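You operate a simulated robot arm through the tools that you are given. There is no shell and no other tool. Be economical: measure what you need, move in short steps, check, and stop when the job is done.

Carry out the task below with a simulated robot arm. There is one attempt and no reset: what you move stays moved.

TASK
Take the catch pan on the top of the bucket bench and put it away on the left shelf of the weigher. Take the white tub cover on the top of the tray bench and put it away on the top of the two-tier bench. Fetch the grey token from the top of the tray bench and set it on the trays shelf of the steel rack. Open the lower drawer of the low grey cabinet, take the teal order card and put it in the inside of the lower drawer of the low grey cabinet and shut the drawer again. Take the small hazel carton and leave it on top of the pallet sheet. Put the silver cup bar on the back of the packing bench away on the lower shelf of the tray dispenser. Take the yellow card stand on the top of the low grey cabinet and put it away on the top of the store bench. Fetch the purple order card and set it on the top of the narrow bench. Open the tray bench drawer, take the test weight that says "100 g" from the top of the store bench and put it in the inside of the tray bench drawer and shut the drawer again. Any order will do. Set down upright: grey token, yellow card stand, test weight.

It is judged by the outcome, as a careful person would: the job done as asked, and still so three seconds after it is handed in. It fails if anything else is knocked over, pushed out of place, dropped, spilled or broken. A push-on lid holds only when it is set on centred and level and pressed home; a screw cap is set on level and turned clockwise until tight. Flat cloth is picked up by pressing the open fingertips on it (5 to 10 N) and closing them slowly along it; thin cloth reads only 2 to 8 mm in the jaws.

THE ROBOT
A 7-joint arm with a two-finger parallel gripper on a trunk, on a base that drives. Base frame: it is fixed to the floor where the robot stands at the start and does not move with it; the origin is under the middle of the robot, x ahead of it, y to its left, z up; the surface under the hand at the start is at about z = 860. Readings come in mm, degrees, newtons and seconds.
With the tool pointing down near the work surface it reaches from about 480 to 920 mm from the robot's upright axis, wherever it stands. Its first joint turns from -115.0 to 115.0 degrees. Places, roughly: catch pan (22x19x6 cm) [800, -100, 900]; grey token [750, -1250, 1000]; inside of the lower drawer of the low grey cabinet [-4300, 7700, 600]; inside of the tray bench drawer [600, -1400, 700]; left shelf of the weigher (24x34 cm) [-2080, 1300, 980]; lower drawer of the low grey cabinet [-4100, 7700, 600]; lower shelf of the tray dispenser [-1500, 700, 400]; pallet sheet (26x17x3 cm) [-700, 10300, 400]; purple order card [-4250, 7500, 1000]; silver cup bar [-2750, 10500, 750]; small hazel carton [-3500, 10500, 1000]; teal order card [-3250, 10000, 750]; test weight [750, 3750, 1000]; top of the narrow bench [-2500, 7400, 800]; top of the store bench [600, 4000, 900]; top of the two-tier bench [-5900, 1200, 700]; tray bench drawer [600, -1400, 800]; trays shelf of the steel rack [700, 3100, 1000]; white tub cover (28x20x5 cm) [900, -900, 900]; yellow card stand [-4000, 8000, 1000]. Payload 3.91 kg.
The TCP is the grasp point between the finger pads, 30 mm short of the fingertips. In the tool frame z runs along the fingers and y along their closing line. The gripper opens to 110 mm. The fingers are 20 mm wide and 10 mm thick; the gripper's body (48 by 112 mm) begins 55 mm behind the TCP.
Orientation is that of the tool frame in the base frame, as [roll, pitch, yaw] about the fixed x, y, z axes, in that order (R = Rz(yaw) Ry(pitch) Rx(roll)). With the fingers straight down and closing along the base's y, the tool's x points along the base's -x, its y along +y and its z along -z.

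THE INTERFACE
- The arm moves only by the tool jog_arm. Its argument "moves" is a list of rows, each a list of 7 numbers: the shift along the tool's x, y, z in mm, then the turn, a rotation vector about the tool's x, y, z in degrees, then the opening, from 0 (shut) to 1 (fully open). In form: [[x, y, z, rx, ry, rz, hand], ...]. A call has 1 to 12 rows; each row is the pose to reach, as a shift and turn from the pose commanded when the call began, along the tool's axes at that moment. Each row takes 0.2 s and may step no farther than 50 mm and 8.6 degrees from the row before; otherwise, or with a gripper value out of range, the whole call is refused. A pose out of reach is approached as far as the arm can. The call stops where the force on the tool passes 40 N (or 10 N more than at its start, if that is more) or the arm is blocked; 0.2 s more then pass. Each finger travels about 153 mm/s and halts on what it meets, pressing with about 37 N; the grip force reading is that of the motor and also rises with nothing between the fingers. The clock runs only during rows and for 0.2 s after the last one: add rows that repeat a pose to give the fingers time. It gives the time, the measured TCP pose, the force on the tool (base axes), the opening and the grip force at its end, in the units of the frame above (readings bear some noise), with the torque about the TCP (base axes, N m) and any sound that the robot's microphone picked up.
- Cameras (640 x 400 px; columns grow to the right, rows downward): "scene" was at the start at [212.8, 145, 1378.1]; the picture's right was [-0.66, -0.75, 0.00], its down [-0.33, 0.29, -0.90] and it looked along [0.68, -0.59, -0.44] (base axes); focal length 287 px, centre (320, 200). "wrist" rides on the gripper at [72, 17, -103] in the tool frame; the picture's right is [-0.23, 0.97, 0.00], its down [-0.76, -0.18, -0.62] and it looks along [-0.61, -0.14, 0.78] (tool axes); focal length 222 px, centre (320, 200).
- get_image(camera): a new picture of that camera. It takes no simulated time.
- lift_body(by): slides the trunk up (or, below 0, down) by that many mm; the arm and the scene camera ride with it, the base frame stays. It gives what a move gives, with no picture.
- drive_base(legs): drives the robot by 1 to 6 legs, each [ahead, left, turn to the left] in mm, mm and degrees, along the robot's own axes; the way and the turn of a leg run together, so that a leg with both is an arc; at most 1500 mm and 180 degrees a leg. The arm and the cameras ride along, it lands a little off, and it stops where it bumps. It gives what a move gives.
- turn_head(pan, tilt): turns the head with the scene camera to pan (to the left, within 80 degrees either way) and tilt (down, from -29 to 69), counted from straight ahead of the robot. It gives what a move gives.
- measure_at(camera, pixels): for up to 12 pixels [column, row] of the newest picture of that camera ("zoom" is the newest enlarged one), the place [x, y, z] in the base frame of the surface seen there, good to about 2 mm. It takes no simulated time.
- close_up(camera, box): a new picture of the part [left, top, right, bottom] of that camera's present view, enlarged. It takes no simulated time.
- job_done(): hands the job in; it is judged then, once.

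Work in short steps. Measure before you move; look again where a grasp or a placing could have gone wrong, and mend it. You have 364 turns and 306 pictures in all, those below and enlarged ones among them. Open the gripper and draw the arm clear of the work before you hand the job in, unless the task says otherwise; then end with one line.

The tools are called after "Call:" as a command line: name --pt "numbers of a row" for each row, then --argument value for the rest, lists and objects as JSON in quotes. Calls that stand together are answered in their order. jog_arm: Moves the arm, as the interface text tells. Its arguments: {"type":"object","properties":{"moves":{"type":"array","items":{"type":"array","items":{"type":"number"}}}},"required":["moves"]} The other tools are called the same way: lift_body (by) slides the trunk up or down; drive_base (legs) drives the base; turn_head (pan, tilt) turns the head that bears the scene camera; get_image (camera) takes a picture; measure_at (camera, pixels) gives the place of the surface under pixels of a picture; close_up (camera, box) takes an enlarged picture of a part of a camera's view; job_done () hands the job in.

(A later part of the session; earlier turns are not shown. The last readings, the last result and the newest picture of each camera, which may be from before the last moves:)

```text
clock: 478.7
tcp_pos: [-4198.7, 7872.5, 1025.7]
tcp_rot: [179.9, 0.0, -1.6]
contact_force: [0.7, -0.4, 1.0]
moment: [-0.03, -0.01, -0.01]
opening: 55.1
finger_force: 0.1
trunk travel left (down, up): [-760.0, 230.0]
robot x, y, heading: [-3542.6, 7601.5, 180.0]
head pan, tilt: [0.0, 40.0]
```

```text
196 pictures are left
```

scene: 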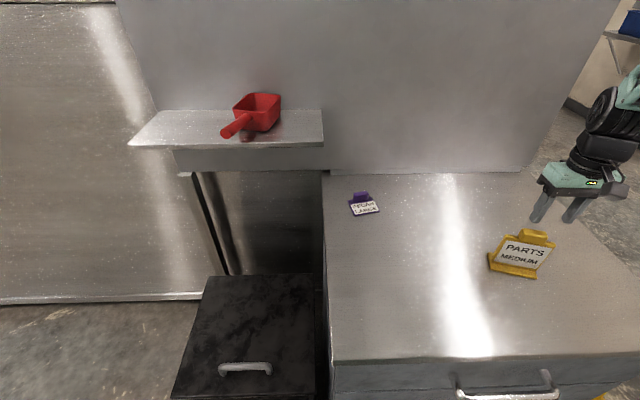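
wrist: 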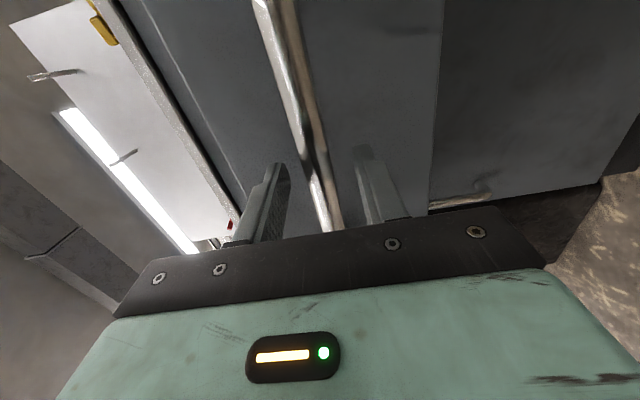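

I check the yellow stand (it was passed closely) and zoom on the purple card.

Call:
measure_at --camera "scene" --pixels '[[527, 248], [540, 234], [512, 273], [490, 258], [546, 245], [361, 197], [365, 208]]'

Call:
close_up --camera "scene" --box '[325, 175, 405, 225]'

Call:
measure_at --camera "zoom" --pixels '[[290, 155], [240, 150], [345, 150], [290, 185], [290, 172], [345, 180], [200, 235], [420, 240], [310, 260], [250, 310], [440, 310], [240, 190]]'

Call:
close_up --camera "scene" --box '[460, 200, 600, 300]'

```text
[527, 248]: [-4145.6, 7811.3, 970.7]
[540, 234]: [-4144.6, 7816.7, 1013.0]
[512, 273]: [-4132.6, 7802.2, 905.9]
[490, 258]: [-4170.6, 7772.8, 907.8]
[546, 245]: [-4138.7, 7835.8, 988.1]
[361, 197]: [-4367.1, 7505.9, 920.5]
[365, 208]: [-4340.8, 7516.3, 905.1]
```

```text
8.00 times, centred on (365, 200) of scene
```

zoom: 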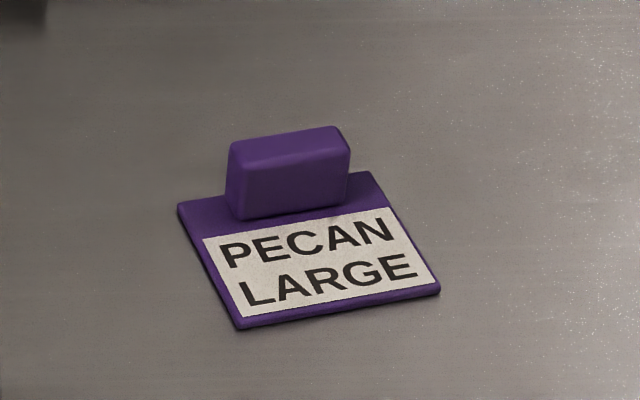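

```text
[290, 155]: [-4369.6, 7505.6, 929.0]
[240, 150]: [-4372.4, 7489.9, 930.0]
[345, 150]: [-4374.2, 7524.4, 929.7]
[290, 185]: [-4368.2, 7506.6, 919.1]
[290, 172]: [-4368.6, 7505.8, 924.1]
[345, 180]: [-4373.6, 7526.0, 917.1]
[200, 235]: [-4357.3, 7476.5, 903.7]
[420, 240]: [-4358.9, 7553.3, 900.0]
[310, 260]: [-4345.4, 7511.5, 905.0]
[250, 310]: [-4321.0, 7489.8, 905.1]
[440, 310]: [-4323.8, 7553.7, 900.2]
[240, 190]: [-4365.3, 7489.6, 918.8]
```

```text
4.00 times, centred on (530, 250) of scene
```

zoom: 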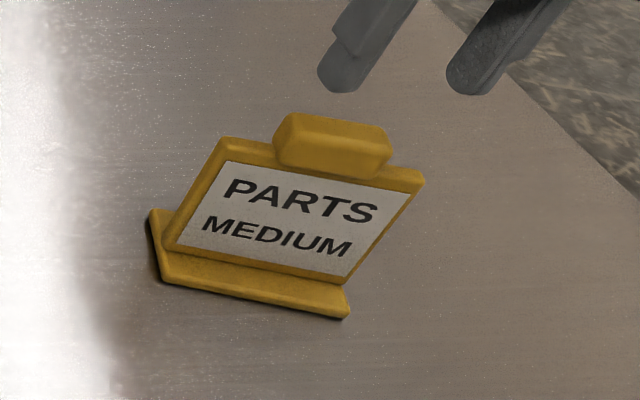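

The stand was nudged but still stands (it will be moved anyway). I check the shelf edge near the purple card.

Call:
measure_at --camera "scene" --pixels '[[321, 114], [320, 142], [270, 143], [322, 165], [400, 150], [500, 160], [300, 128]]'

```text
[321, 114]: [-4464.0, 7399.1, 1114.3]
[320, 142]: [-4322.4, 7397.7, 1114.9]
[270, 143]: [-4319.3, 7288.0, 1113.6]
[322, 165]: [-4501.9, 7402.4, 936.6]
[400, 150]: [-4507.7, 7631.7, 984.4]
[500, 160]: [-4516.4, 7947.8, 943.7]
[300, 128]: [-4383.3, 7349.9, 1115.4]
```

I raise the hand 120 first, then go above the purple card and rotate +90.

Call:
jog_arm --pt "0 0 -45 0 0 0 0.5" --pt "0 0 -90 0 0 0 0.5" --pt "0 0 -120 0 0 0 0.5" --pt "-15 40 -120 0 0 7 0.5" --pt "-30 82 -120 0 0 14 0.5" --pt "-48 124 -120 0 0 22 0.5" --pt "-66 166 -120 0 0 30 0.5" --pt "-84 208 -120 0 0 38 0.5" --pt "-104 250 -120 0 0 46 0.5" --pt "-124 292 -120 0 0 54 0.5" --pt "-144 332 -120 0 0 62 0.5" --pt "-165 370 -120 0 0 70 0.5"

Call:
jog_arm --pt "0 0 0 0 0 8 0.4" --pt "0 0 0 0 0 16 0.4" --pt "0 0 40 0 0 18 0.4" --pt "0 0 85 0 0 18 0.4" --pt "0 0 125 0 0 18 0.3" --pt "0 0 150 0 0 18 0.3" --pt "0 0 150 0 0 18 0.3"

Call:
get_image --camera "wrist"

```text
clock: 481.3
tcp_pos: [-4374.7, 7506.8, 1145.8]
tcp_rot: [-179.9, 0.0, -71.9]
contact_force: [0.3, -0.8, 0.3]
moment: [-0.03, -0.01, -0.03]
opening: 55.0
finger_force: 0.0
trunk travel left (down, up): [-760.0, 230.0]
robot x, y, heading: [-3536.3, 7600.3, 179.9]
head pan, tilt: [0.0, 40.0]
```

```text
clock: 482.9
tcp_pos: [-4374.5, 7508.6, 993.3]
tcp_rot: [-179.9, 0.0, -89.7]
contact_force: [-0.6, 0.3, 0.8]
moment: [-0.01, -0.01, 0.0]
opening: 32.9
finger_force: 0.1
trunk travel left (down, up): [-760.0, 230.0]
robot x, y, heading: [-3536.2, 7598.3, 179.8]
head pan, tilt: [0.0, 40.0]
```

```text
193 pictures are left
```

wrist: 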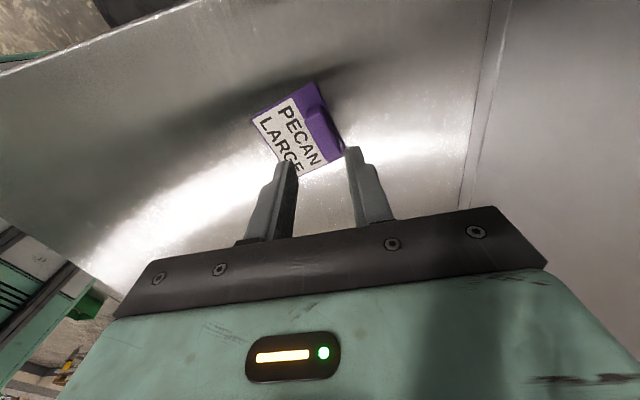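

Call:
measure_at --camera "wrist" --pixels '[[308, 85], [318, 85], [342, 152], [330, 140], [318, 112], [252, 120], [300, 176], [328, 110]]'

Call:
close_up --camera "wrist" --box '[230, 60, 390, 190]'

```text
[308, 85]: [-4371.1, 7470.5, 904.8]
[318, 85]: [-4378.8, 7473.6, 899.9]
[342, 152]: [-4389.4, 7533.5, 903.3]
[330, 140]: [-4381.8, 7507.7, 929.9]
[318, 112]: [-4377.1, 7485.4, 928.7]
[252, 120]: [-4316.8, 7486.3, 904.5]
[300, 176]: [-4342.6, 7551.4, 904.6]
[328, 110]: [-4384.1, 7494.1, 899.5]
```

```text
3.08 times, centred on (310, 125) of wrist
```

zoom: 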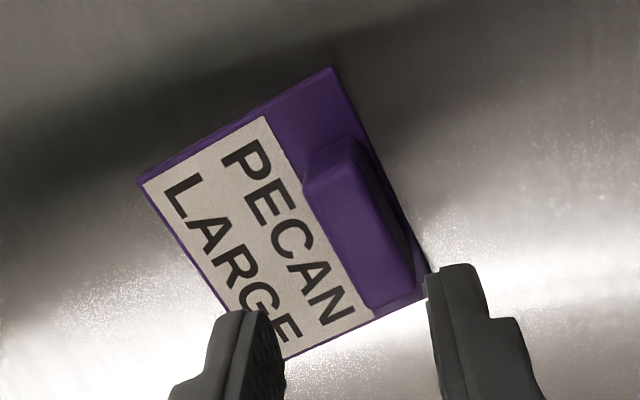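

The card is turned ~18°. I turn the tool −18 about its z, descend to z 939 and grip the tab.

Call:
jog_arm --pt "1 1 0 0 0 -8 0.35" --pt "2 1 0 0 0 -16 0.35" --pt "2 1 25 0 0 -18 0.35" --pt "2 1 53 0 0 -18 0.35" --pt "2 1 53 0 0 -18 0.35"

Call:
get_image --camera "wrist"

Call:
jog_arm --pt "0 0 0 0 0 0 0.1" --pt "0 0 0 0 0 0 0" --pt "0 0 0 0 0 0 0" --pt "0 0 -4 0 0 0 0" --pt "0 0 -12 0 0 0 0" --pt "0 0 -25 0 0 0 0" --pt "0 0 -45 0 0 0 0" --pt "0 0 -75 0 0 0 0" --pt "0 0 -115 0 0 0 0"

Call:
get_image --camera "wrist"

```text
clock: 484.1
tcp_pos: [-4374.6, 7505.0, 942.0]
tcp_rot: [-179.9, -0.1, -71.6]
contact_force: [-0.9, -0.1, 0.4]
moment: [0.01, -0.01, -0.01]
opening: 38.4
finger_force: 0.0
trunk travel left (down, up): [-760.0, 230.0]
robot x, y, heading: [-3540.5, 7602.2, 179.8]
head pan, tilt: [0.0, 40.0]
```

```text
191 pictures are left
```

wrist: 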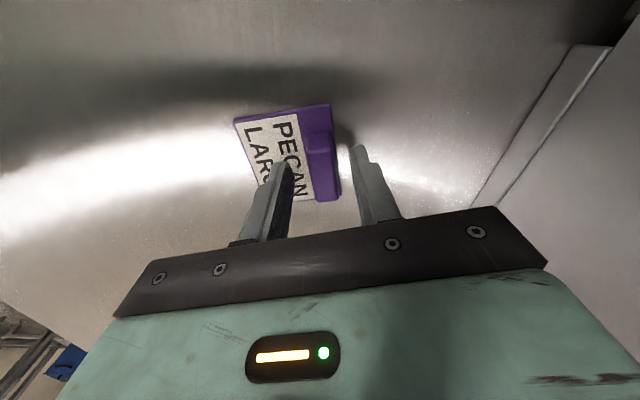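

```text
clock: 486.1
tcp_pos: [-4375.0, 7505.8, 1057.5]
tcp_rot: [-179.9, -0.2, -71.8]
contact_force: [0.2, 0.1, -1.0]
moment: [0.01, -0.03, -0.01]
opening: 14.2
finger_force: 37.4
trunk travel left (down, up): [-760.0, 230.0]
robot x, y, heading: [-3542.6, 7599.2, 179.9]
head pan, tilt: [0.0, 40.0]
```

```text
190 pictures are left
```

wrist: 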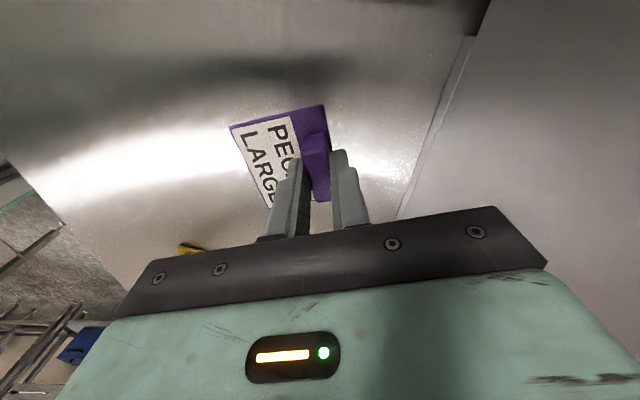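

Purple card held. Raise to z≈1190, draw in, then go north, turn to heading −90 and stand at (−3150, 8050) beside the narrow bench.

Call:
jog_arm --pt "0 0 -30 0 0 0 0" --pt "0 0 -70 0 0 0 0" --pt "0 0 -110 0 0 0 0" --pt "0 0 -135 0 0 0 0" --pt "10 -30 -140 0 0 0 0" --pt "22 -68 -140 0 0 0 0" --pt "35 -108 -140 0 0 0 0" --pt "48 -148 -140 0 0 0 0" --pt "60 -188 -140 0 0 0 0" --pt "71 -219 -140 0 0 0 0"

Call:
drive_base --legs '[[-115, 0, 0], [0, -800, 0], [0, 0, 90], [0, 280, 0], [300, 0, 0]]'

Call:
turn_head --pan 30 --tilt 35

Call:
get_image --camera "scene"

```text
clock: 488.3
tcp_pos: [-4146.1, 7506.6, 1198.4]
tcp_rot: [-179.9, 0.1, -71.6]
contact_force: [-1.0, 0.7, -1.2]
moment: [0.01, 0.01, 0.01]
opening: 14.8
finger_force: 37.2
trunk travel left (down, up): [-760.0, 230.0]
robot x, y, heading: [-3542.4, 7600.1, 179.8]
head pan, tilt: [0.0, 40.0]
```

```text
clock: 500.4
tcp_pos: [-3055.3, 7496.5, 1198.4]
tcp_rot: [-179.9, 0.0, 18.2]
contact_force: [-0.3, -0.1, 0.5]
moment: [-0.03, -0.02, -0.01]
opening: 14.5
finger_force: 37.1
trunk travel left (down, up): [-760.0, 230.0]
robot x, y, heading: [-3145.9, 8100.0, -90.0]
head pan, tilt: [0.0, 40.0]
```

```text
clock: 501.4
tcp_pos: [-3055.9, 7496.6, 1198.8]
tcp_rot: [-179.8, 0.0, 18.2]
contact_force: [1.1, 0.0, -0.2]
moment: [-0.03, 0.0, 0.0]
opening: 14.5
finger_force: 37.1
trunk travel left (down, up): [-760.0, 230.0]
robot x, y, heading: [-3146.6, 8101.9, -90.3]
head pan, tilt: [30.0, 35.0]
```

```text
189 pictures are left
```

scene: 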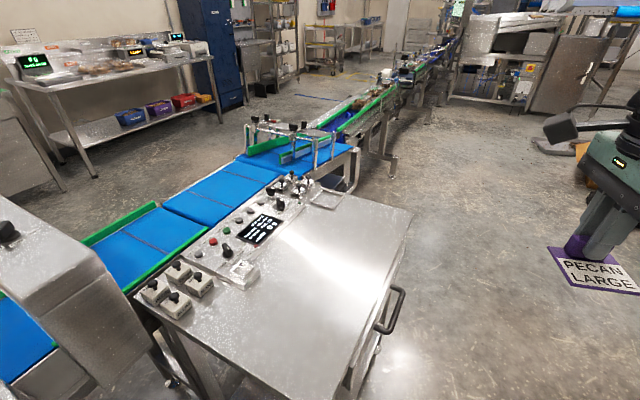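

Call:
measure_at --camera "scene" --pixels '[[412, 210], [300, 395], [330, 185], [230, 330], [330, 290], [250, 270], [290, 350], [390, 250], [370, 220], [195, 300], [350, 240]]'

```text
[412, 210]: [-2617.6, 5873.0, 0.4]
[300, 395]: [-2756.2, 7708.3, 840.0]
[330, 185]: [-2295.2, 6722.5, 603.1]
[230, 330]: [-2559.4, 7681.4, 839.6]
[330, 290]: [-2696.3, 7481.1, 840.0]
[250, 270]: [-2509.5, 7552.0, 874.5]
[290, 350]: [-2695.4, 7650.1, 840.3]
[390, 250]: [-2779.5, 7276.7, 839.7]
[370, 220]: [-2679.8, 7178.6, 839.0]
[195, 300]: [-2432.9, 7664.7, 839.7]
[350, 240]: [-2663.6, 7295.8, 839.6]
```

Narrow bench free area around (−2680,7470), z 840. Move over it and lower.

Call:
jog_arm --pt "35 14 0 0 0 0 0" --pt "70 28 0 0 0 0 0" --pt "108 44 0 0 0 0 0" --pt "146 60 0 0 0 0 0" --pt "184 75 0 0 0 0 0" --pt "222 91 0 0 0 0 0" --pt "260 106 0 0 0 0 0" --pt "298 122 0 0 0 0 0" --pt "330 135 0 0 0 0 0" --pt "348 142 0 0 0 0 0"

Call:
lift_body --by -260

Call:
jog_arm --pt "0 0 25 0 0 0 0" --pt "0 0 42 0 0 0 0" --pt "0 0 50 0 0 0 0" --pt "0 0 54 0 0 0 0" --pt "0 0 57 0 0 0 0" --pt "0 0 59 0 0 0 0"

```text
clock: 503.6
tcp_pos: [-2700.7, 7486.4, 1195.3]
tcp_rot: [179.9, -0.1, 18.2]
contact_force: [0.1, 0.1, 0.0]
moment: [-0.02, -0.04, 0.01]
opening: 14.3
finger_force: 36.4
out of reach, approached as far as the arm can: row 9, 10
trunk travel left (down, up): [-760.0, 230.0]
robot x, y, heading: [-3147.6, 8096.3, -89.9]
head pan, tilt: [30.0, 35.0]
```

```text
clock: 506.2
tcp_pos: [-2700.6, 7486.2, 934.4]
tcp_rot: [-179.9, -0.2, 18.3]
contact_force: [0.5, -0.1, -1.5]
moment: [0.0, 0.01, 0.02]
opening: 14.5
finger_force: 37.3
trunk travel left (down, up): [-500.0, 490.0]
robot x, y, heading: [-3145.2, 8102.5, -90.1]
head pan, tilt: [30.0, 35.0]
```

```text
clock: 507.6
tcp_pos: [-2691.4, 7478.7, 881.4]
tcp_rot: [-179.8, -0.1, 18.4]
contact_force: [-1.1, 0.1, 7.9]
moment: [0.14, -0.21, 0.02]
opening: 14.3
finger_force: 37.2
out of reach, approached as far as the arm can: row 1, 2, 3, 4, 5, 6
trunk travel left (down, up): [-500.0, 490.0]
robot x, y, heading: [-3141.2, 8098.2, -90.2]
head pan, tilt: [30.0, 35.0]
```

Touching the bench (7.9 N). Release and rise.

Call:
jog_arm --pt "0 0 0 0 0 0 0.15" --pt "0 0 0 0 0 0 0.25" --pt "0 0 -20 0 0 0 0.25" --pt "0 0 -60 0 0 0 0.25" --pt "-20 -8 -100 0 0 0 0.25" --pt "-55 -22 -130 0 0 0 0.25"

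Call:
get_image --camera "scene"

```text
clock: 509.0
tcp_pos: [-2745.5, 7477.8, 1013.7]
tcp_rot: [-179.7, 0.0, 18.4]
contact_force: [0.4, 0.0, -0.1]
moment: [0.0, 0.03, -0.02]
opening: 27.7
finger_force: 0.1
out of reach, approached as far as the arm can: row 3, 4, 5, 6
trunk travel left (down, up): [-500.0, 490.0]
robot x, y, heading: [-3147.4, 8098.0, -90.2]
head pan, tilt: [30.0, 35.0]
```

```text
188 pictures are left
```

scene: 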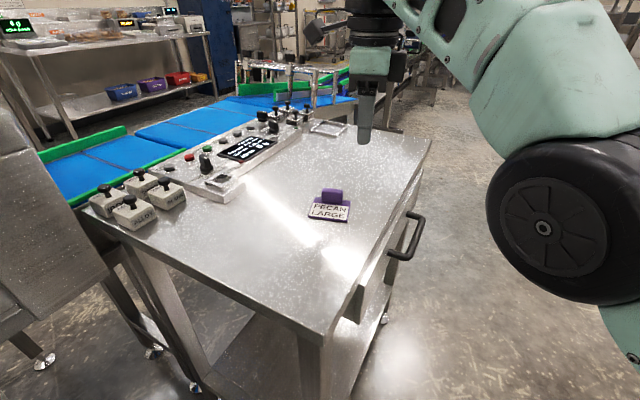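

Purple card is on the narrow bench. Now raise the trunk, draw in, and return to face the cabinet for the yellow stand.

Call:
lift_body --by 280

Call:
jog_arm --pt "-40 -10 0 0 0 0 0.5" --pt "-80 -20 0 0 0 0 0.5" --pt "-120 -30 0 0 0 0 0.5" --pt "-160 -40 0 0 0 0 0.5" --pt "-200 -50 0 0 0 0 0.5" --pt "-240 -60 0 0 0 0 0.5" --pt "-280 -70 0 0 0 0 0.5"

Call:
drive_base --legs '[[-300, -280, 0], [0, 0, -90], [0, 650, 0]]'

Call:
turn_head --pan 0 --tilt 40

Call:
get_image --camera "scene"

```text
clock: 511.9
tcp_pos: [-2745.8, 7478.2, 1293.0]
tcp_rot: [-179.9, -0.1, 18.3]
contact_force: [0.6, 1.0, 0.0]
moment: [0.0, 0.04, 0.03]
opening: 27.5
finger_force: 0.1
trunk travel left (down, up): [-780.0, 210.0]
robot x, y, heading: [-3146.5, 8104.1, -90.1]
head pan, tilt: [30.0, 35.0]
```

```text
clock: 513.5
tcp_pos: [-2954.9, 7316.2, 1320.2]
tcp_rot: [-179.8, 0.1, 18.4]
contact_force: [-0.1, -0.5, -0.2]
moment: [-0.03, 0.07, 0.0]
opening: 55.2
finger_force: 0.1
out of reach, approached as far as the arm can: row 1, 2, 3, 4, 5, 6, 7
trunk travel left (down, up): [-780.0, 210.0]
robot x, y, heading: [-3148.0, 8098.7, -90.3]
head pan, tilt: [30.0, 35.0]
```

```text
clock: 523.0
tcp_pos: [-4226.5, 7570.6, 1320.4]
tcp_rot: [-179.8, 0.0, -72.6]
contact_force: [-0.8, -0.1, -1.1]
moment: [0.03, -0.01, 0.04]
opening: 55.1
finger_force: 0.2
trunk travel left (down, up): [-780.0, 210.0]
robot x, y, heading: [-3439.0, 7751.0, 178.9]
head pan, tilt: [30.0, 35.0]
```

```text
clock: 524.0
tcp_pos: [-4225.9, 7569.5, 1320.3]
tcp_rot: [-179.9, 0.1, -72.6]
contact_force: [0.1, -0.3, 1.8]
moment: [0.02, -0.01, 0.03]
opening: 54.8
finger_force: 0.0
trunk travel left (down, up): [-780.0, 210.0]
robot x, y, heading: [-3437.6, 7750.4, 179.1]
head pan, tilt: [0.0, 40.0]
```

```text
187 pictures are left
```

scene: 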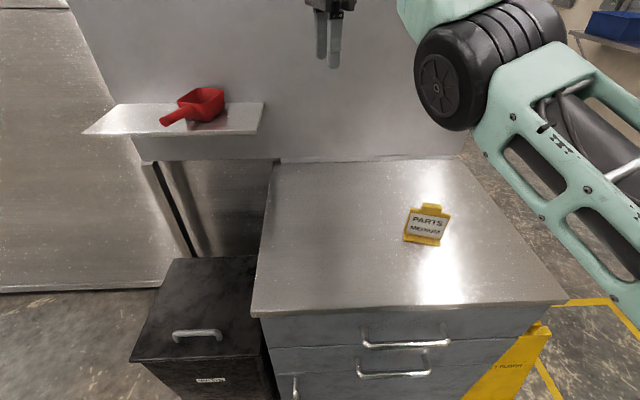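

Call:
close_up --camera "scene" --box '[385, 190, 475, 255]'

Call:
measure_at --camera "zoom" --pixels '[[300, 120], [270, 115], [380, 120], [330, 110], [330, 140], [170, 140], [440, 180], [140, 330], [400, 370], [280, 350], [280, 330], [290, 220]]'

```text
6.15 times, centred on (430, 222) of scene
```

zoom: 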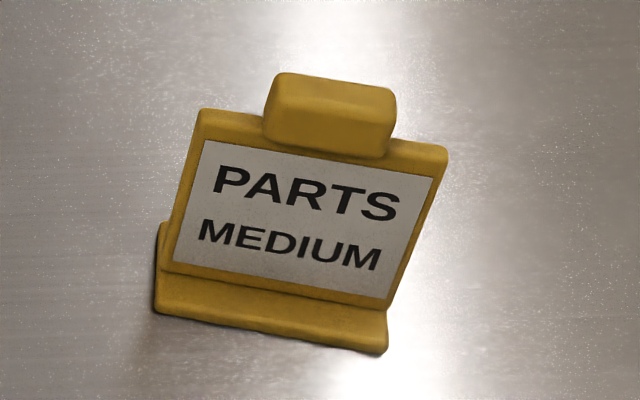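

```text
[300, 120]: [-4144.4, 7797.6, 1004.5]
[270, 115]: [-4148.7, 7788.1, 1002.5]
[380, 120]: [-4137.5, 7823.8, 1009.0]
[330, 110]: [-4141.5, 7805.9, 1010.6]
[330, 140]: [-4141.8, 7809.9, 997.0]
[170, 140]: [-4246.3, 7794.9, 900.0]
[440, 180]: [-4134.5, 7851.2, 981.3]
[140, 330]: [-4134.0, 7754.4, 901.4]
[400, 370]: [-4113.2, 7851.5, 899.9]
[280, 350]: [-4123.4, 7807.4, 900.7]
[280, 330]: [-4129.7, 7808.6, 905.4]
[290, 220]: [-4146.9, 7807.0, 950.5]
```

Stand tab: centre ≈ (−4148, 7812), top z 1013, turned ~15°. I first make a null move to see whether the arm is at its commanded pose.

Call:
jog_arm --pt "0 0 0 0 0 5 0.5" --pt "0 0 0 0 0 5 0.5"

```text
clock: 524.6
tcp_pos: [-4224.7, 7570.2, 1322.5]
tcp_rot: [-179.9, 0.0, -77.7]
contact_force: [0.0, 0.4, -0.1]
moment: [-0.02, 0.0, 0.01]
opening: 54.9
finger_force: 0.1
trunk travel left (down, up): [-780.0, 210.0]
robot x, y, heading: [-3439.7, 7752.4, 178.8]
head pan, tilt: [0.0, 40.0]
```

Call:
jog_arm --pt "-24 -14 10 0 0 3 0.5" --pt "-48 -28 22 0 0 6 0.5" --pt "-74 -42 40 0 0 9 0.5" --pt "-100 -57 60 0 0 12 0.5" --pt "-126 -72 82 0 0 15 0.5" --pt "-152 -87 106 0 0 18 0.5" --pt "-176 -101 132 0 0 21 0.5" --pt "-198 -114 160 0 0 24 0.5" --pt "-213 -123 190 0 0 27 0.5" --pt "-220 -127 212 0 0 27.3 0.5" --pt "-220 -127 212 0 0 27.3 0.5"

Call:
get_image --camera "wrist"

```text
clock: 527.0
tcp_pos: [-4353.1, 7778.2, 1152.8]
tcp_rot: [-179.7, 0.0, -105.0]
contact_force: [-0.5, 0.0, 0.0]
moment: [0.0, 0.01, 0.01]
opening: 55.0
finger_force: 0.1
out of reach, approached as far as the arm can: row 1, 2, 3, 4, 5, 6, 7, 8, 9, 10, 11
trunk travel left (down, up): [-780.0, 210.0]
robot x, y, heading: [-3436.7, 7750.5, 179.1]
head pan, tilt: [0.0, 40.0]
```

```text
185 pictures are left
```

wrist: 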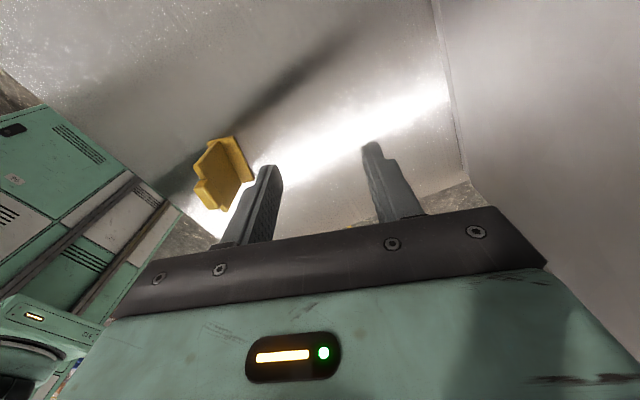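

The arm is stuck near a wrist limit. I turn the tool the other way (−96, then on to yaw 75), which is nearer its middle range.

Call:
jog_arm --pt "0 0 0 0 0 -8 0.5" --pt "0 0 0 0 0 -16 0.5" --pt "0 0 0 0 0 -24 0.5" --pt "0 0 0 0 0 -32 0.5" --pt "0 0 0 0 0 -40 0.5" --pt "0 0 0 0 0 -48 0.5" --pt "0 0 0 0 0 -56 0.5" --pt "0 0 0 0 0 -64 0.5" --pt "0 0 0 0 0 -72 0.5" --pt "0 0 0 0 0 -80 0.5" --pt "0 0 0 0 0 -88 0.5" --pt "0 0 0 0 0 -96 0.5"

Call:
jog_arm --pt "0 0 0 0 0 -8 0.5" --pt "0 0 0 0 0 -16 0.5" --pt "0 0 0 0 0 -24 0.5" --pt "0 0 0 0 0 -32 0.5" --pt "0 0 0 0 0 -40 0.5" --pt "0 0 0 0 0 -48 0.5" --pt "0 0 0 0 0 -56 0.5" --pt "0 0 0 0 0 -64 0.5" --pt "0 0 0 0 0 -72 0.5" --pt "0 0 0 0 0 -80 0.5" --pt "0 0 0 0 0 -84 0.5"

```text
clock: 529.6
tcp_pos: [-4352.2, 7781.3, 1155.8]
tcp_rot: [-180.0, -0.1, -8.8]
contact_force: [-0.9, 0.4, -0.2]
moment: [0.0, -0.02, 0.02]
opening: 54.8
finger_force: 0.0
trunk travel left (down, up): [-780.0, 210.0]
robot x, y, heading: [-3436.9, 7750.7, 179.1]
head pan, tilt: [0.0, 40.0]
```

```text
clock: 532.0
tcp_pos: [-4353.6, 7781.5, 1156.0]
tcp_rot: [179.8, -0.2, 75.3]
contact_force: [0.5, -0.2, -0.1]
moment: [0.0, 0.01, -0.05]
opening: 55.4
finger_force: 0.2
trunk travel left (down, up): [-780.0, 210.0]
robot x, y, heading: [-3437.8, 7747.4, 178.8]
head pan, tilt: [0.0, 40.0]
```

Call:
jog_arm --pt "16 37 0 0 0 0 0.5" --pt "32 74 0 0 0 0 0.5" --pt "48 111 0 0 0 0 0.5" --pt "64 148 0 0 0 0 0.5" --pt "83 190 0 0 0 0 0.5" --pt "83 190 25 0 0 0 0.5" --pt "83 190 46 0 0 0 0.5"

Call:
get_image --camera "scene"

Call:
get_image --camera "wrist"

```text
clock: 533.6
tcp_pos: [-4345.0, 7784.3, 1188.0]
tcp_rot: [179.7, -0.2, 75.1]
contact_force: [0.6, -0.3, 0.6]
moment: [0.0, 0.01, 0.0]
opening: 54.9
finger_force: 0.1
out of reach, approached as far as the arm can: row 1, 2, 3, 4, 5, 6, 7
trunk travel left (down, up): [-780.0, 210.0]
robot x, y, heading: [-3435.9, 7750.4, 178.9]
head pan, tilt: [0.0, 40.0]
```

```text
184 pictures are left
```

scene: 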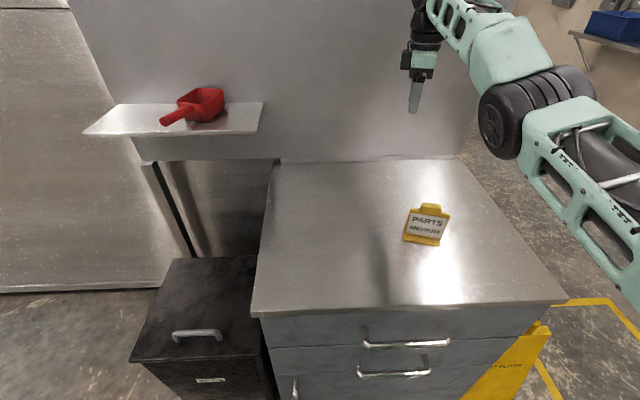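

```text
183 pictures are left
```

wrist: 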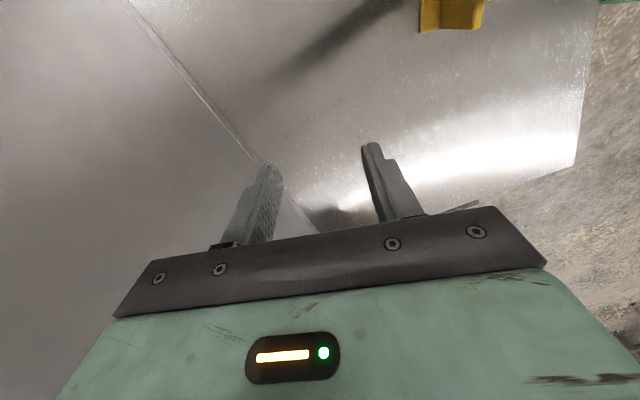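

Call:
measure_at --camera "scene" --pixels '[[500, 130], [570, 90], [480, 40], [425, 60], [600, 200], [440, 10]]'

Call:
jog_arm --pt "0 0 30 0 0 0 0.5" --pt "0 0 60 0 0 0 0.5" --pt "0 0 90 0 0 0 0.5" --pt "0 0 120 0 0 0 0.5"

```text
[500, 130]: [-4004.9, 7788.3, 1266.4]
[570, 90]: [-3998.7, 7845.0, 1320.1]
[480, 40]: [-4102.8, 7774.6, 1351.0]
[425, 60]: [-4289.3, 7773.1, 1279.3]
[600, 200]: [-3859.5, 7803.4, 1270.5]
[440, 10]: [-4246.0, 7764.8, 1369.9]
```

```text
clock: 534.6
tcp_pos: [-4366.0, 7784.4, 1065.6]
tcp_rot: [179.7, -0.2, 75.1]
contact_force: [0.7, -0.7, -1.1]
moment: [-0.03, 0.0, 0.01]
opening: 55.3
finger_force: 0.1
out of reach, approached as far as the arm can: row 1, 2, 3, 4
trunk travel left (down, up): [-780.0, 210.0]
robot x, y, heading: [-3442.4, 7751.1, 179.0]
head pan, tilt: [0.0, 40.0]
```

The arm seems caught nearly straight. I raise the trunk and try going down and inward so the elbow folds up again.

Call:
lift_body --by 200

Call:
jog_arm --pt "0 0 45 0 0 0 0.5" --pt "0 0 90 0 0 0 0.5" --pt "0 0 135 0 0 0 0.5" --pt "0 0 180 0 0 0 0.5" --pt "5 20 215 0 0 0 0.5" --pt "10 60 235 0 0 0 0.5" --pt "20 100 240 0 0 0 0.5"

Call:
get_image --camera "scene"

```text
clock: 536.8
tcp_pos: [-4367.4, 7785.2, 1267.3]
tcp_rot: [179.7, -0.1, 75.1]
contact_force: [0.4, -0.2, 0.9]
moment: [-0.03, 0.03, 0.04]
opening: 55.0
finger_force: 0.2
trunk travel left (down, up): [-980.0, 10.0]
robot x, y, heading: [-3438.9, 7750.9, 179.3]
head pan, tilt: [0.0, 40.0]
```

```text
clock: 538.4
tcp_pos: [-4340.5, 7766.8, 1004.8]
tcp_rot: [179.6, -0.3, 75.1]
contact_force: [-0.8, -1.1, 0.0]
moment: [0.0, 0.01, 0.03]
opening: 55.0
finger_force: 0.1
out of reach, approached as far as the arm can: row 5, 6, 7
trunk travel left (down, up): [-980.0, 10.0]
robot x, y, heading: [-3439.9, 7749.2, 178.8]
head pan, tilt: [0.0, 40.0]
```

```text
182 pictures are left
```

scene: 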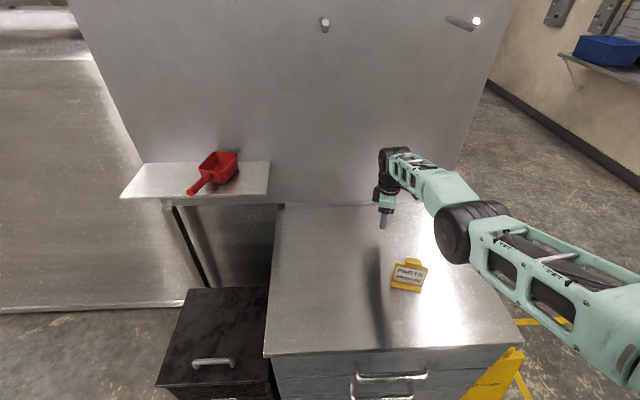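

Call:
measure_at --camera "scene" --pixels '[[440, 240], [470, 210], [500, 245], [430, 185], [385, 165], [600, 300], [560, 250]]'

```text
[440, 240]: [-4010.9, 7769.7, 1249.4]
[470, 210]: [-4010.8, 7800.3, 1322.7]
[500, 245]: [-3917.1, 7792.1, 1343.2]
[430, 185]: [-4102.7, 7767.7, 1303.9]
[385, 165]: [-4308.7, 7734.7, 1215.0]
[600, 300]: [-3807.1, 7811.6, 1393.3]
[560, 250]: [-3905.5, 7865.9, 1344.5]
```

The elbow is bent slightly the wrong way (below the line). I stretch the arm fully, dwell, then come inward, hoping the elbow folds upward.

Call:
jog_arm --pt "-5 -20 0 0 0 0 0.5" --pt "-10 -39 0 0 0 0 0.5" --pt "-10 -39 20 0 0 0 0.5" --pt "-10 -39 30 0 0 0 0.5" --pt "-10 -39 30 0 0 0 0.5" --pt "-10 -39 30 0 0 0 0.5" --pt "-10 -39 30 0 0 0 0.5" --pt "-10 -39 30 0 0 0 0.5"

Call:
jog_arm --pt "0 10 0 0 0 0 0.5" --pt "2 30 0 0 0 0 0.5" --pt "4 60 0 0 0 0 0.5" --pt "6 90 0 0 0 0 0.5" --pt "8 120 0 0 0 0 0.5"

Call:
get_image --camera "scene"

```text
clock: 540.2
tcp_pos: [-4339.6, 7770.2, 993.3]
tcp_rot: [179.7, -0.2, 75.1]
contact_force: [-0.1, -0.1, 0.2]
moment: [0.0, -0.02, 0.02]
opening: 55.0
finger_force: 0.0
out of reach, approached as far as the arm can: row 1, 2, 3, 4, 5, 6, 7, 8
trunk travel left (down, up): [-980.0, 10.0]
robot x, y, heading: [-3439.6, 7750.0, 178.9]
head pan, tilt: [0.0, 40.0]
```

```text
clock: 541.4
tcp_pos: [-4319.3, 7727.4, 962.5]
tcp_rot: [179.6, -0.1, 75.1]
contact_force: [-0.5, 0.3, 0.1]
moment: [0.0, -0.03, 0.01]
opening: 55.1
finger_force: 0.1
out of reach, approached as far as the arm can: row 1, 2, 3, 4, 5
trunk travel left (down, up): [-980.0, 10.0]
robot x, y, heading: [-3435.8, 7751.8, 179.2]
head pan, tilt: [0.0, 40.0]
```

```text
181 pictures are left
```

scene: 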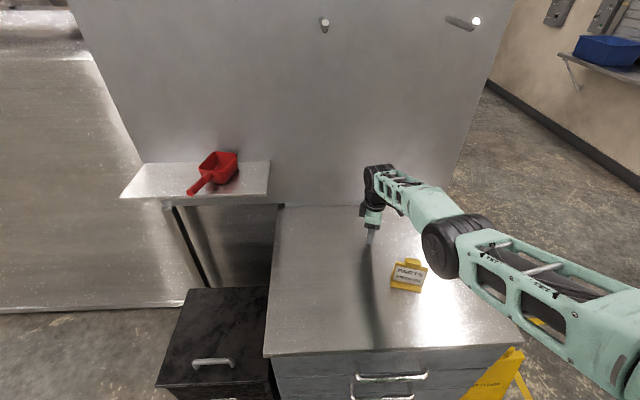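

Still stuck at the straight singularity. I first move sideways (y −130) and up, clear of the stand, then tilt the fingers toward the robot, which should force the forearm steep (elbow up).

Call:
jog_arm --pt "0 0 -40 0 0 0 0.5" --pt "-20 6 -80 0 0 0 0.5" --pt "-52 14 -110 0 0 0 0.5" --pt "-84 23 -130 0 0 0 0.5" --pt "-126 34 -150 0 0 0 0.5"

Call:
jog_arm --pt "4 18 -5 -7.7 2.1 0 0.5" --pt "10 38 -12 -15.4 4.1 0 0.5" --pt "15 60 -20 -23.2 6.2 0 0.5" --pt "20 80 -30 -30.9 8.3 0 0.5" --pt "26 100 -42 -38.6 10.4 0 0.5" --pt "30 120 -55 -46.4 12.4 0 0.5" --pt "35 138 -70 -54.1 14.5 0 0.5" --pt "40 156 -85 -61.8 16.6 0 0.5" --pt "44 172 -100 -69.5 18.6 0 0.5"

Call:
get_image --camera "scene"

```text
clock: 542.6
tcp_pos: [-4317.3, 7599.8, 1113.6]
tcp_rot: [179.5, -0.2, 75.0]
contact_force: [-0.4, 0.0, -0.1]
moment: [0.0, -0.04, 0.04]
opening: 55.0
finger_force: 0.1
out of reach, approached as far as the arm can: row 1, 2, 3, 4
trunk travel left (down, up): [-980.0, 10.0]
robot x, y, heading: [-3439.5, 7751.3, 178.7]
head pan, tilt: [0.0, 40.0]
```

```text
clock: 544.6
tcp_pos: [-4117.5, 7588.7, 1197.3]
tcp_rot: [122.4, -12.7, 81.9]
contact_force: [-0.1, -1.0, -0.2]
moment: [0.0, -0.04, 0.01]
opening: 55.1
finger_force: 0.0
out of reach, approached as far as the arm can: row 1, 2, 3, 4, 5, 6, 7, 8, 9
trunk travel left (down, up): [-980.0, 10.0]
robot x, y, heading: [-3433.6, 7752.1, 179.3]
head pan, tilt: [0.0, 40.0]
```

```text
180 pictures are left
```

scene: 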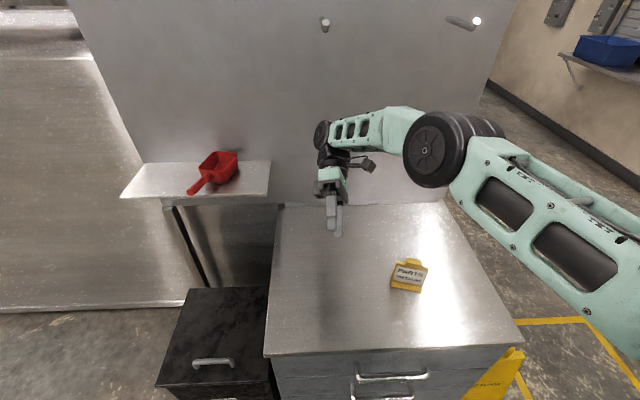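

The elbow now looks raised. I un-tilt the tool while keeping the TCP in place, which pulls the wrist inward.

Call:
jog_arm --pt "0 0 0 7 -1.9 0 0.5" --pt "0 0 0 14 -3.8 0 0.5" --pt "0 0 0 21.2 -5.7 0 0.5" --pt "0 0 0 28.2 -7.6 0 0.5" --pt "0 0 0 35.3 -9.5 0 0.5" --pt "0 0 0 42.4 -11.4 0 0.5" --pt "0 0 0 49.4 -13.3 0 0.5" --pt "0 0 0 56.5 -15.2 0 0.5"

Call:
get_image --camera "scene"

```text
clock: 546.4
tcp_pos: [-4119.0, 7589.8, 1197.7]
tcp_rot: [-179.9, 0.4, 74.8]
contact_force: [0.0, 0.4, -0.3]
moment: [-0.01, -0.03, -0.01]
opening: 55.0
finger_force: 0.0
trunk travel left (down, up): [-980.0, 10.0]
robot x, y, heading: [-3436.7, 7747.3, 179.0]
head pan, tilt: [0.0, 40.0]
```

```text
179 pictures are left
```

scene: 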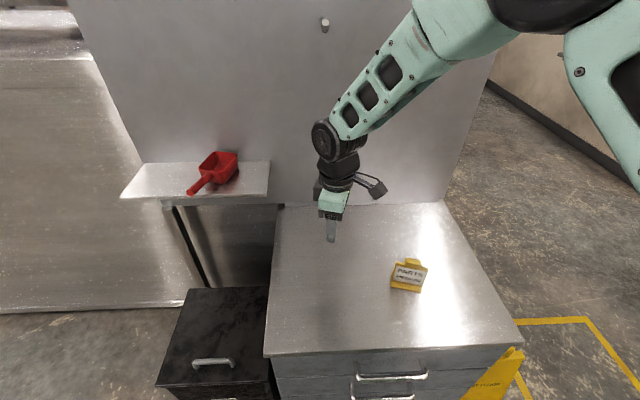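

Recovered: elbow is up and yaw is 75 as wanted. Move over the stand's tab and lower the trunk 100.

Call:
jog_arm --pt "40 -17 0 0 0 0 0.5" --pt "80 -34 0 0 0 0 0.5" --pt "120 -51 0 0 0 0 0.5" --pt "160 -68 0 0 0 0 0.5" --pt "195 -82 0 0 0 0 0.5" --pt "206 -86 0 0 0 0 0.5"

Call:
lift_body --by -110

Call:
get_image --camera "wrist"

Call:
measure_at --camera "wrist" --pixels '[[330, 120], [320, 130], [340, 110], [310, 110], [350, 130]]'

```text
clock: 547.8
tcp_pos: [-4148.1, 7810.5, 1196.1]
tcp_rot: [-179.9, 0.3, 74.7]
contact_force: [0.3, 0.2, 0.2]
moment: [0.01, -0.03, -0.02]
opening: 55.0
finger_force: 0.0
trunk travel left (down, up): [-980.0, 10.0]
robot x, y, heading: [-3434.3, 7750.0, 179.2]
head pan, tilt: [0.0, 40.0]
```

```text
clock: 549.2
tcp_pos: [-4146.1, 7810.5, 1085.8]
tcp_rot: [-180.0, 0.1, 74.9]
contact_force: [0.4, 0.1, -0.5]
moment: [0.01, 0.0, 0.01]
opening: 55.4
finger_force: 0.1
trunk travel left (down, up): [-870.0, 120.0]
robot x, y, heading: [-3435.7, 7750.2, 178.9]
head pan, tilt: [0.0, 40.0]
```

```text
178 pictures are left
```

wrist: 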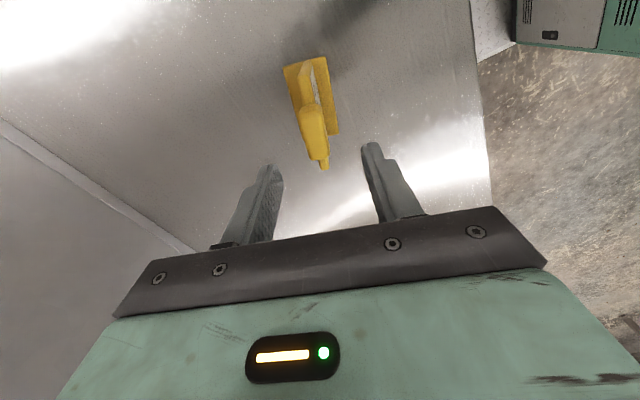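

```text
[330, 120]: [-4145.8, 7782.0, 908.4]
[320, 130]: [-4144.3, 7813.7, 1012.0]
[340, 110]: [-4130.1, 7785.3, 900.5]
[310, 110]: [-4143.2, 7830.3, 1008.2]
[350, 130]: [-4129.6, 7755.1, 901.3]
```

Call:
close_up --camera "wrist" --box '[260, 40, 380, 190]'

Call:
measure_at --camera "wrist" --pixels '[[312, 135], [305, 112], [314, 100], [322, 138], [318, 125], [325, 165], [302, 108], [316, 140]]'

```text
2.67 times, centred on (320, 115) of wrist
```

zoom: 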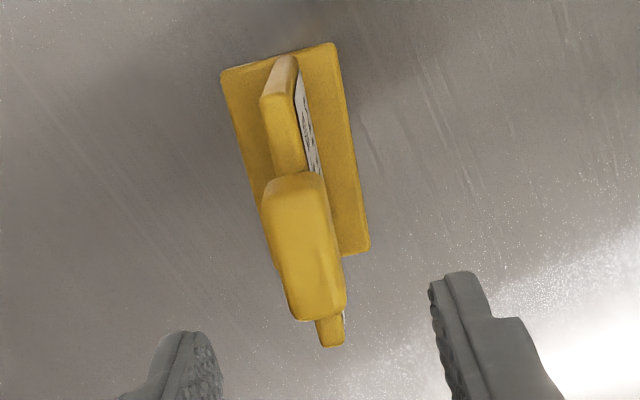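

```text
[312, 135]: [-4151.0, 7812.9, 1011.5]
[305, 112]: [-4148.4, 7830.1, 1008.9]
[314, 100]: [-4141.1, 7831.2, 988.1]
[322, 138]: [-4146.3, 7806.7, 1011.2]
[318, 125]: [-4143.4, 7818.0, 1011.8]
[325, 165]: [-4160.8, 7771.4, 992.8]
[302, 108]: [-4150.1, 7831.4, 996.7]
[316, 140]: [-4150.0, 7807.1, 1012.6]
```

Tab centred at (−4148, 7812). Descend 73 with a 3° turn and grip.

Call:
jog_arm --pt "0 -2 30 0 0 3 0.4" --pt "0 -2 60 0 0 3 0.4" --pt "0 -2 73 0 0 3 0.4" --pt "0 -2 73 0 0 3 0.2" --pt "0 -2 73 0 0 3 0" --pt "0 -2 73 0 0 3 0" --pt "0 -2 70 0 0 3 0" --pt "0 -2 62 0 0 3 0" --pt "0 -2 50 0 0 3 0" --pt "0 -2 30 0 0 3 0" --pt "0 -2 0 0 0 3 0"

Call:
get_image --camera "scene"

```text
clock: 551.6
tcp_pos: [-4149.9, 7811.0, 1085.5]
tcp_rot: [-180.0, 0.1, 71.9]
contact_force: [0.2, 0.1, -1.0]
moment: [0.01, -0.01, 0.03]
opening: 19.5
finger_force: 36.7
trunk travel left (down, up): [-870.0, 120.0]
robot x, y, heading: [-3440.9, 7750.4, 178.9]
head pan, tilt: [0.0, 40.0]
```

```text
176 pictures are left
```

scene: 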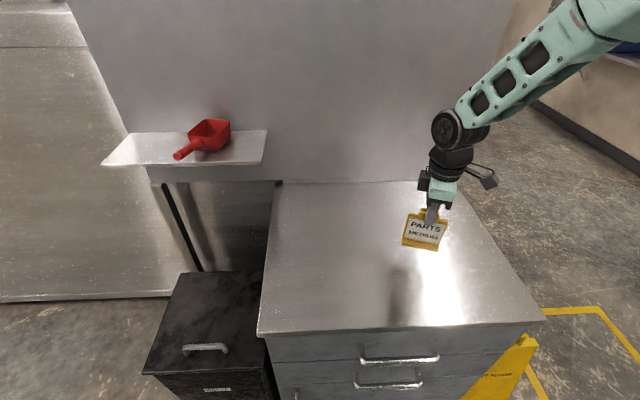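

Stand held (19.5 mm tab). Raise, draw in a little, go north and back east along the known aisle, then turn south to look.

Call:
jog_arm --pt "0 0 -25 0 0 0 0" --pt "0 0 -55 0 0 0 0" --pt "0 0 -85 0 0 0 0" --pt "8 25 -95 0 0 0 0" --pt "18 55 -95 0 0 0 0" --pt "28 85 -95 0 0 0 0" --pt "34 105 -95 0 0 0 0"

Call:
drive_base --legs '[[0, 0, 1.1], [0, -1450, 0], [0, -90, 0], [-1400, 0, 0], [-1350, 0, 0], [0, 0, 90]]'

Call:
turn_head --pan 0 --tilt 15

Call:
get_image --camera "scene"

```text
clock: 553.2
tcp_pos: [-4038.9, 7810.7, 1181.3]
tcp_rot: [-179.9, 0.2, 71.8]
contact_force: [0.8, -0.6, -1.2]
moment: [0.03, -0.03, 0.03]
opening: 19.4
finger_force: 36.7
trunk travel left (down, up): [-870.0, 120.0]
robot x, y, heading: [-3436.3, 7753.5, 179.1]
head pan, tilt: [0.0, 40.0]
```

```text
clock: 578.2
tcp_pos: [-738.5, 8729.6, 1181.5]
tcp_rot: [180.0, 0.3, 162.5]
contact_force: [-0.3, -0.6, -1.1]
moment: [0.01, 0.01, 0.02]
opening: 19.5
finger_force: 36.6
trunk travel left (down, up): [-870.0, 120.0]
robot x, y, heading: [-687.7, 9333.0, -90.4]
head pan, tilt: [0.0, 40.0]
```

```text
clock: 579.1
tcp_pos: [-739.7, 8730.1, 1182.7]
tcp_rot: [180.0, 0.1, 162.5]
contact_force: [-0.3, -0.1, -2.1]
moment: [0.03, 0.02, 0.01]
opening: 19.3
finger_force: 37.2
trunk travel left (down, up): [-870.0, 120.0]
robot x, y, heading: [-685.8, 9332.9, -89.9]
head pan, tilt: [0.0, 15.0]
```

```text
175 pictures are left
```

scene: 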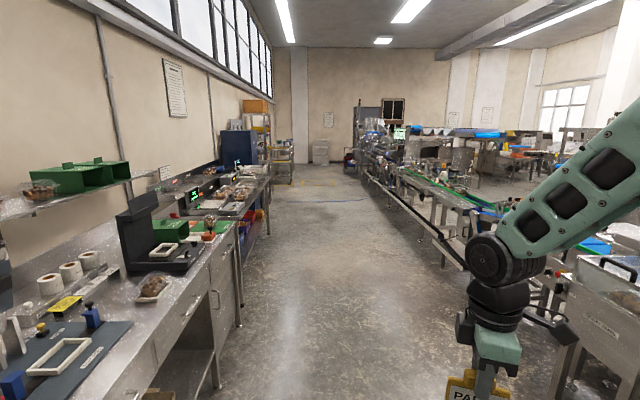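

Call:
measure_at --camera "scene" --pixels '[[200, 345], [235, 320], [268, 215], [290, 180], [560, 390], [440, 240], [400, 195], [250, 165], [330, 195], [240, 150], [345, 170]]'

Call:
close_up --camera "scene" --box '[180, 80, 420, 230]'

```text
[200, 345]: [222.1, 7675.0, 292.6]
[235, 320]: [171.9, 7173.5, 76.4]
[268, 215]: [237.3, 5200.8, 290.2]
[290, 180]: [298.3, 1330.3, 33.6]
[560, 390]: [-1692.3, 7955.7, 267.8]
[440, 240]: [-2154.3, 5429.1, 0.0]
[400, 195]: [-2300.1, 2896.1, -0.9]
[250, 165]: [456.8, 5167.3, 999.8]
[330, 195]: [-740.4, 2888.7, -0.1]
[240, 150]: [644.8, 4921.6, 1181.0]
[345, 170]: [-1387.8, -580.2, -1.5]
```

```text
2.67 times, centred on (300, 155) of scene
```

zoom: 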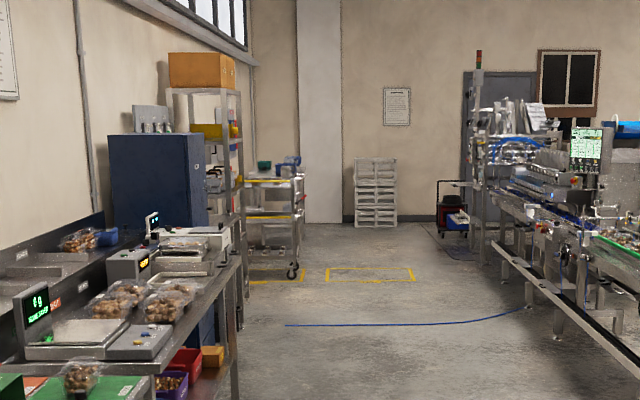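

Aisle is clear at x≈−690. Drive south to y≈4350 and turn left to face east.

Call:
drive_base --legs '[[1400, 0, 0], [1400, 0, 0], [1400, 0, 0], [700, 0, 0], [0, 0, 90]]'

Call:
turn_head --pan -5 --tilt 20

Call:
get_image --camera "scene"

```text
clock: 606.7
tcp_pos: [-28.0, 4384.3, 1180.7]
tcp_rot: [179.9, 0.2, -104.8]
contact_force: [0.7, -0.1, -1.2]
moment: [-0.02, 0.04, 0.02]
opening: 19.7
finger_force: 37.2
trunk travel left (down, up): [-870.0, 120.0]
robot x, y, heading: [-632.1, 4409.1, 2.5]
head pan, tilt: [0.0, 15.0]
```

```text
clock: 607.3
tcp_pos: [-27.5, 4384.0, 1180.1]
tcp_rot: [180.0, 0.2, -104.8]
contact_force: [0.5, -0.6, -1.5]
moment: [0.01, 0.01, 0.02]
opening: 19.2
finger_force: 36.8
trunk travel left (down, up): [-870.0, 120.0]
robot x, y, heading: [-633.4, 4412.5, 2.5]
head pan, tilt: [-5.0, 20.0]
```

```text
173 pictures are left
```

scene: 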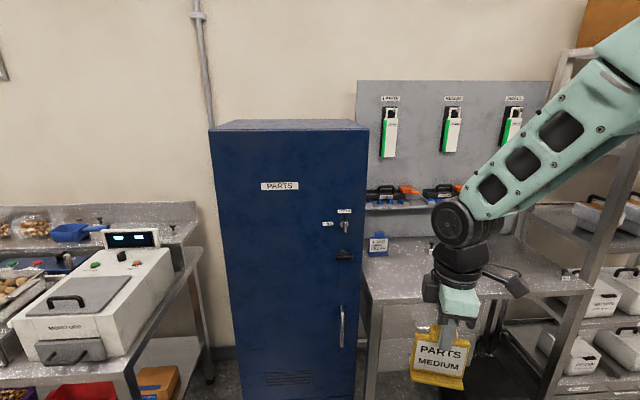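

Store bench is to the right of the blue locker. I shift right 480, raise the trunk, and look.

Call:
drive_base --legs '[[0, -480, -2.5]]'

Call:
lift_body --by 110

Call:
turn_head --pan -5 --tilt 25

Call:
get_image --camera "scene"

```text
clock: 610.2
tcp_pos: [-18.0, 3882.2, 1180.4]
tcp_rot: [179.9, 0.2, -107.1]
contact_force: [0.7, -0.1, -1.0]
moment: [0.0, 0.02, -0.03]
opening: 19.4
finger_force: 36.9
trunk travel left (down, up): [-870.0, 120.0]
robot x, y, heading: [-625.1, 3932.2, 0.1]
head pan, tilt: [-5.0, 20.0]
```

```text
clock: 611.6
tcp_pos: [-17.8, 3882.3, 1290.5]
tcp_rot: [179.9, 0.1, -107.0]
contact_force: [-0.2, 0.0, -0.1]
moment: [0.02, 0.0, 0.01]
opening: 19.3
finger_force: 37.0
trunk travel left (down, up): [-980.0, 10.0]
robot x, y, heading: [-620.1, 3935.1, 0.4]
head pan, tilt: [-5.0, 20.0]
```

```text
clock: 612.3
tcp_pos: [-18.5, 3880.8, 1291.5]
tcp_rot: [-179.9, 0.2, -107.0]
contact_force: [-0.5, 0.3, -1.1]
moment: [0.0, 0.01, 0.03]
opening: 19.7
finger_force: 36.8
trunk travel left (down, up): [-980.0, 10.0]
robot x, y, heading: [-623.7, 3930.8, 0.4]
head pan, tilt: [-5.0, 25.0]
```

```text
172 pictures are left
```

scene: 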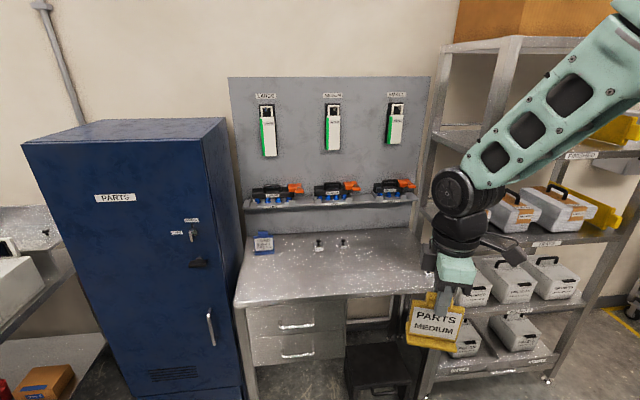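

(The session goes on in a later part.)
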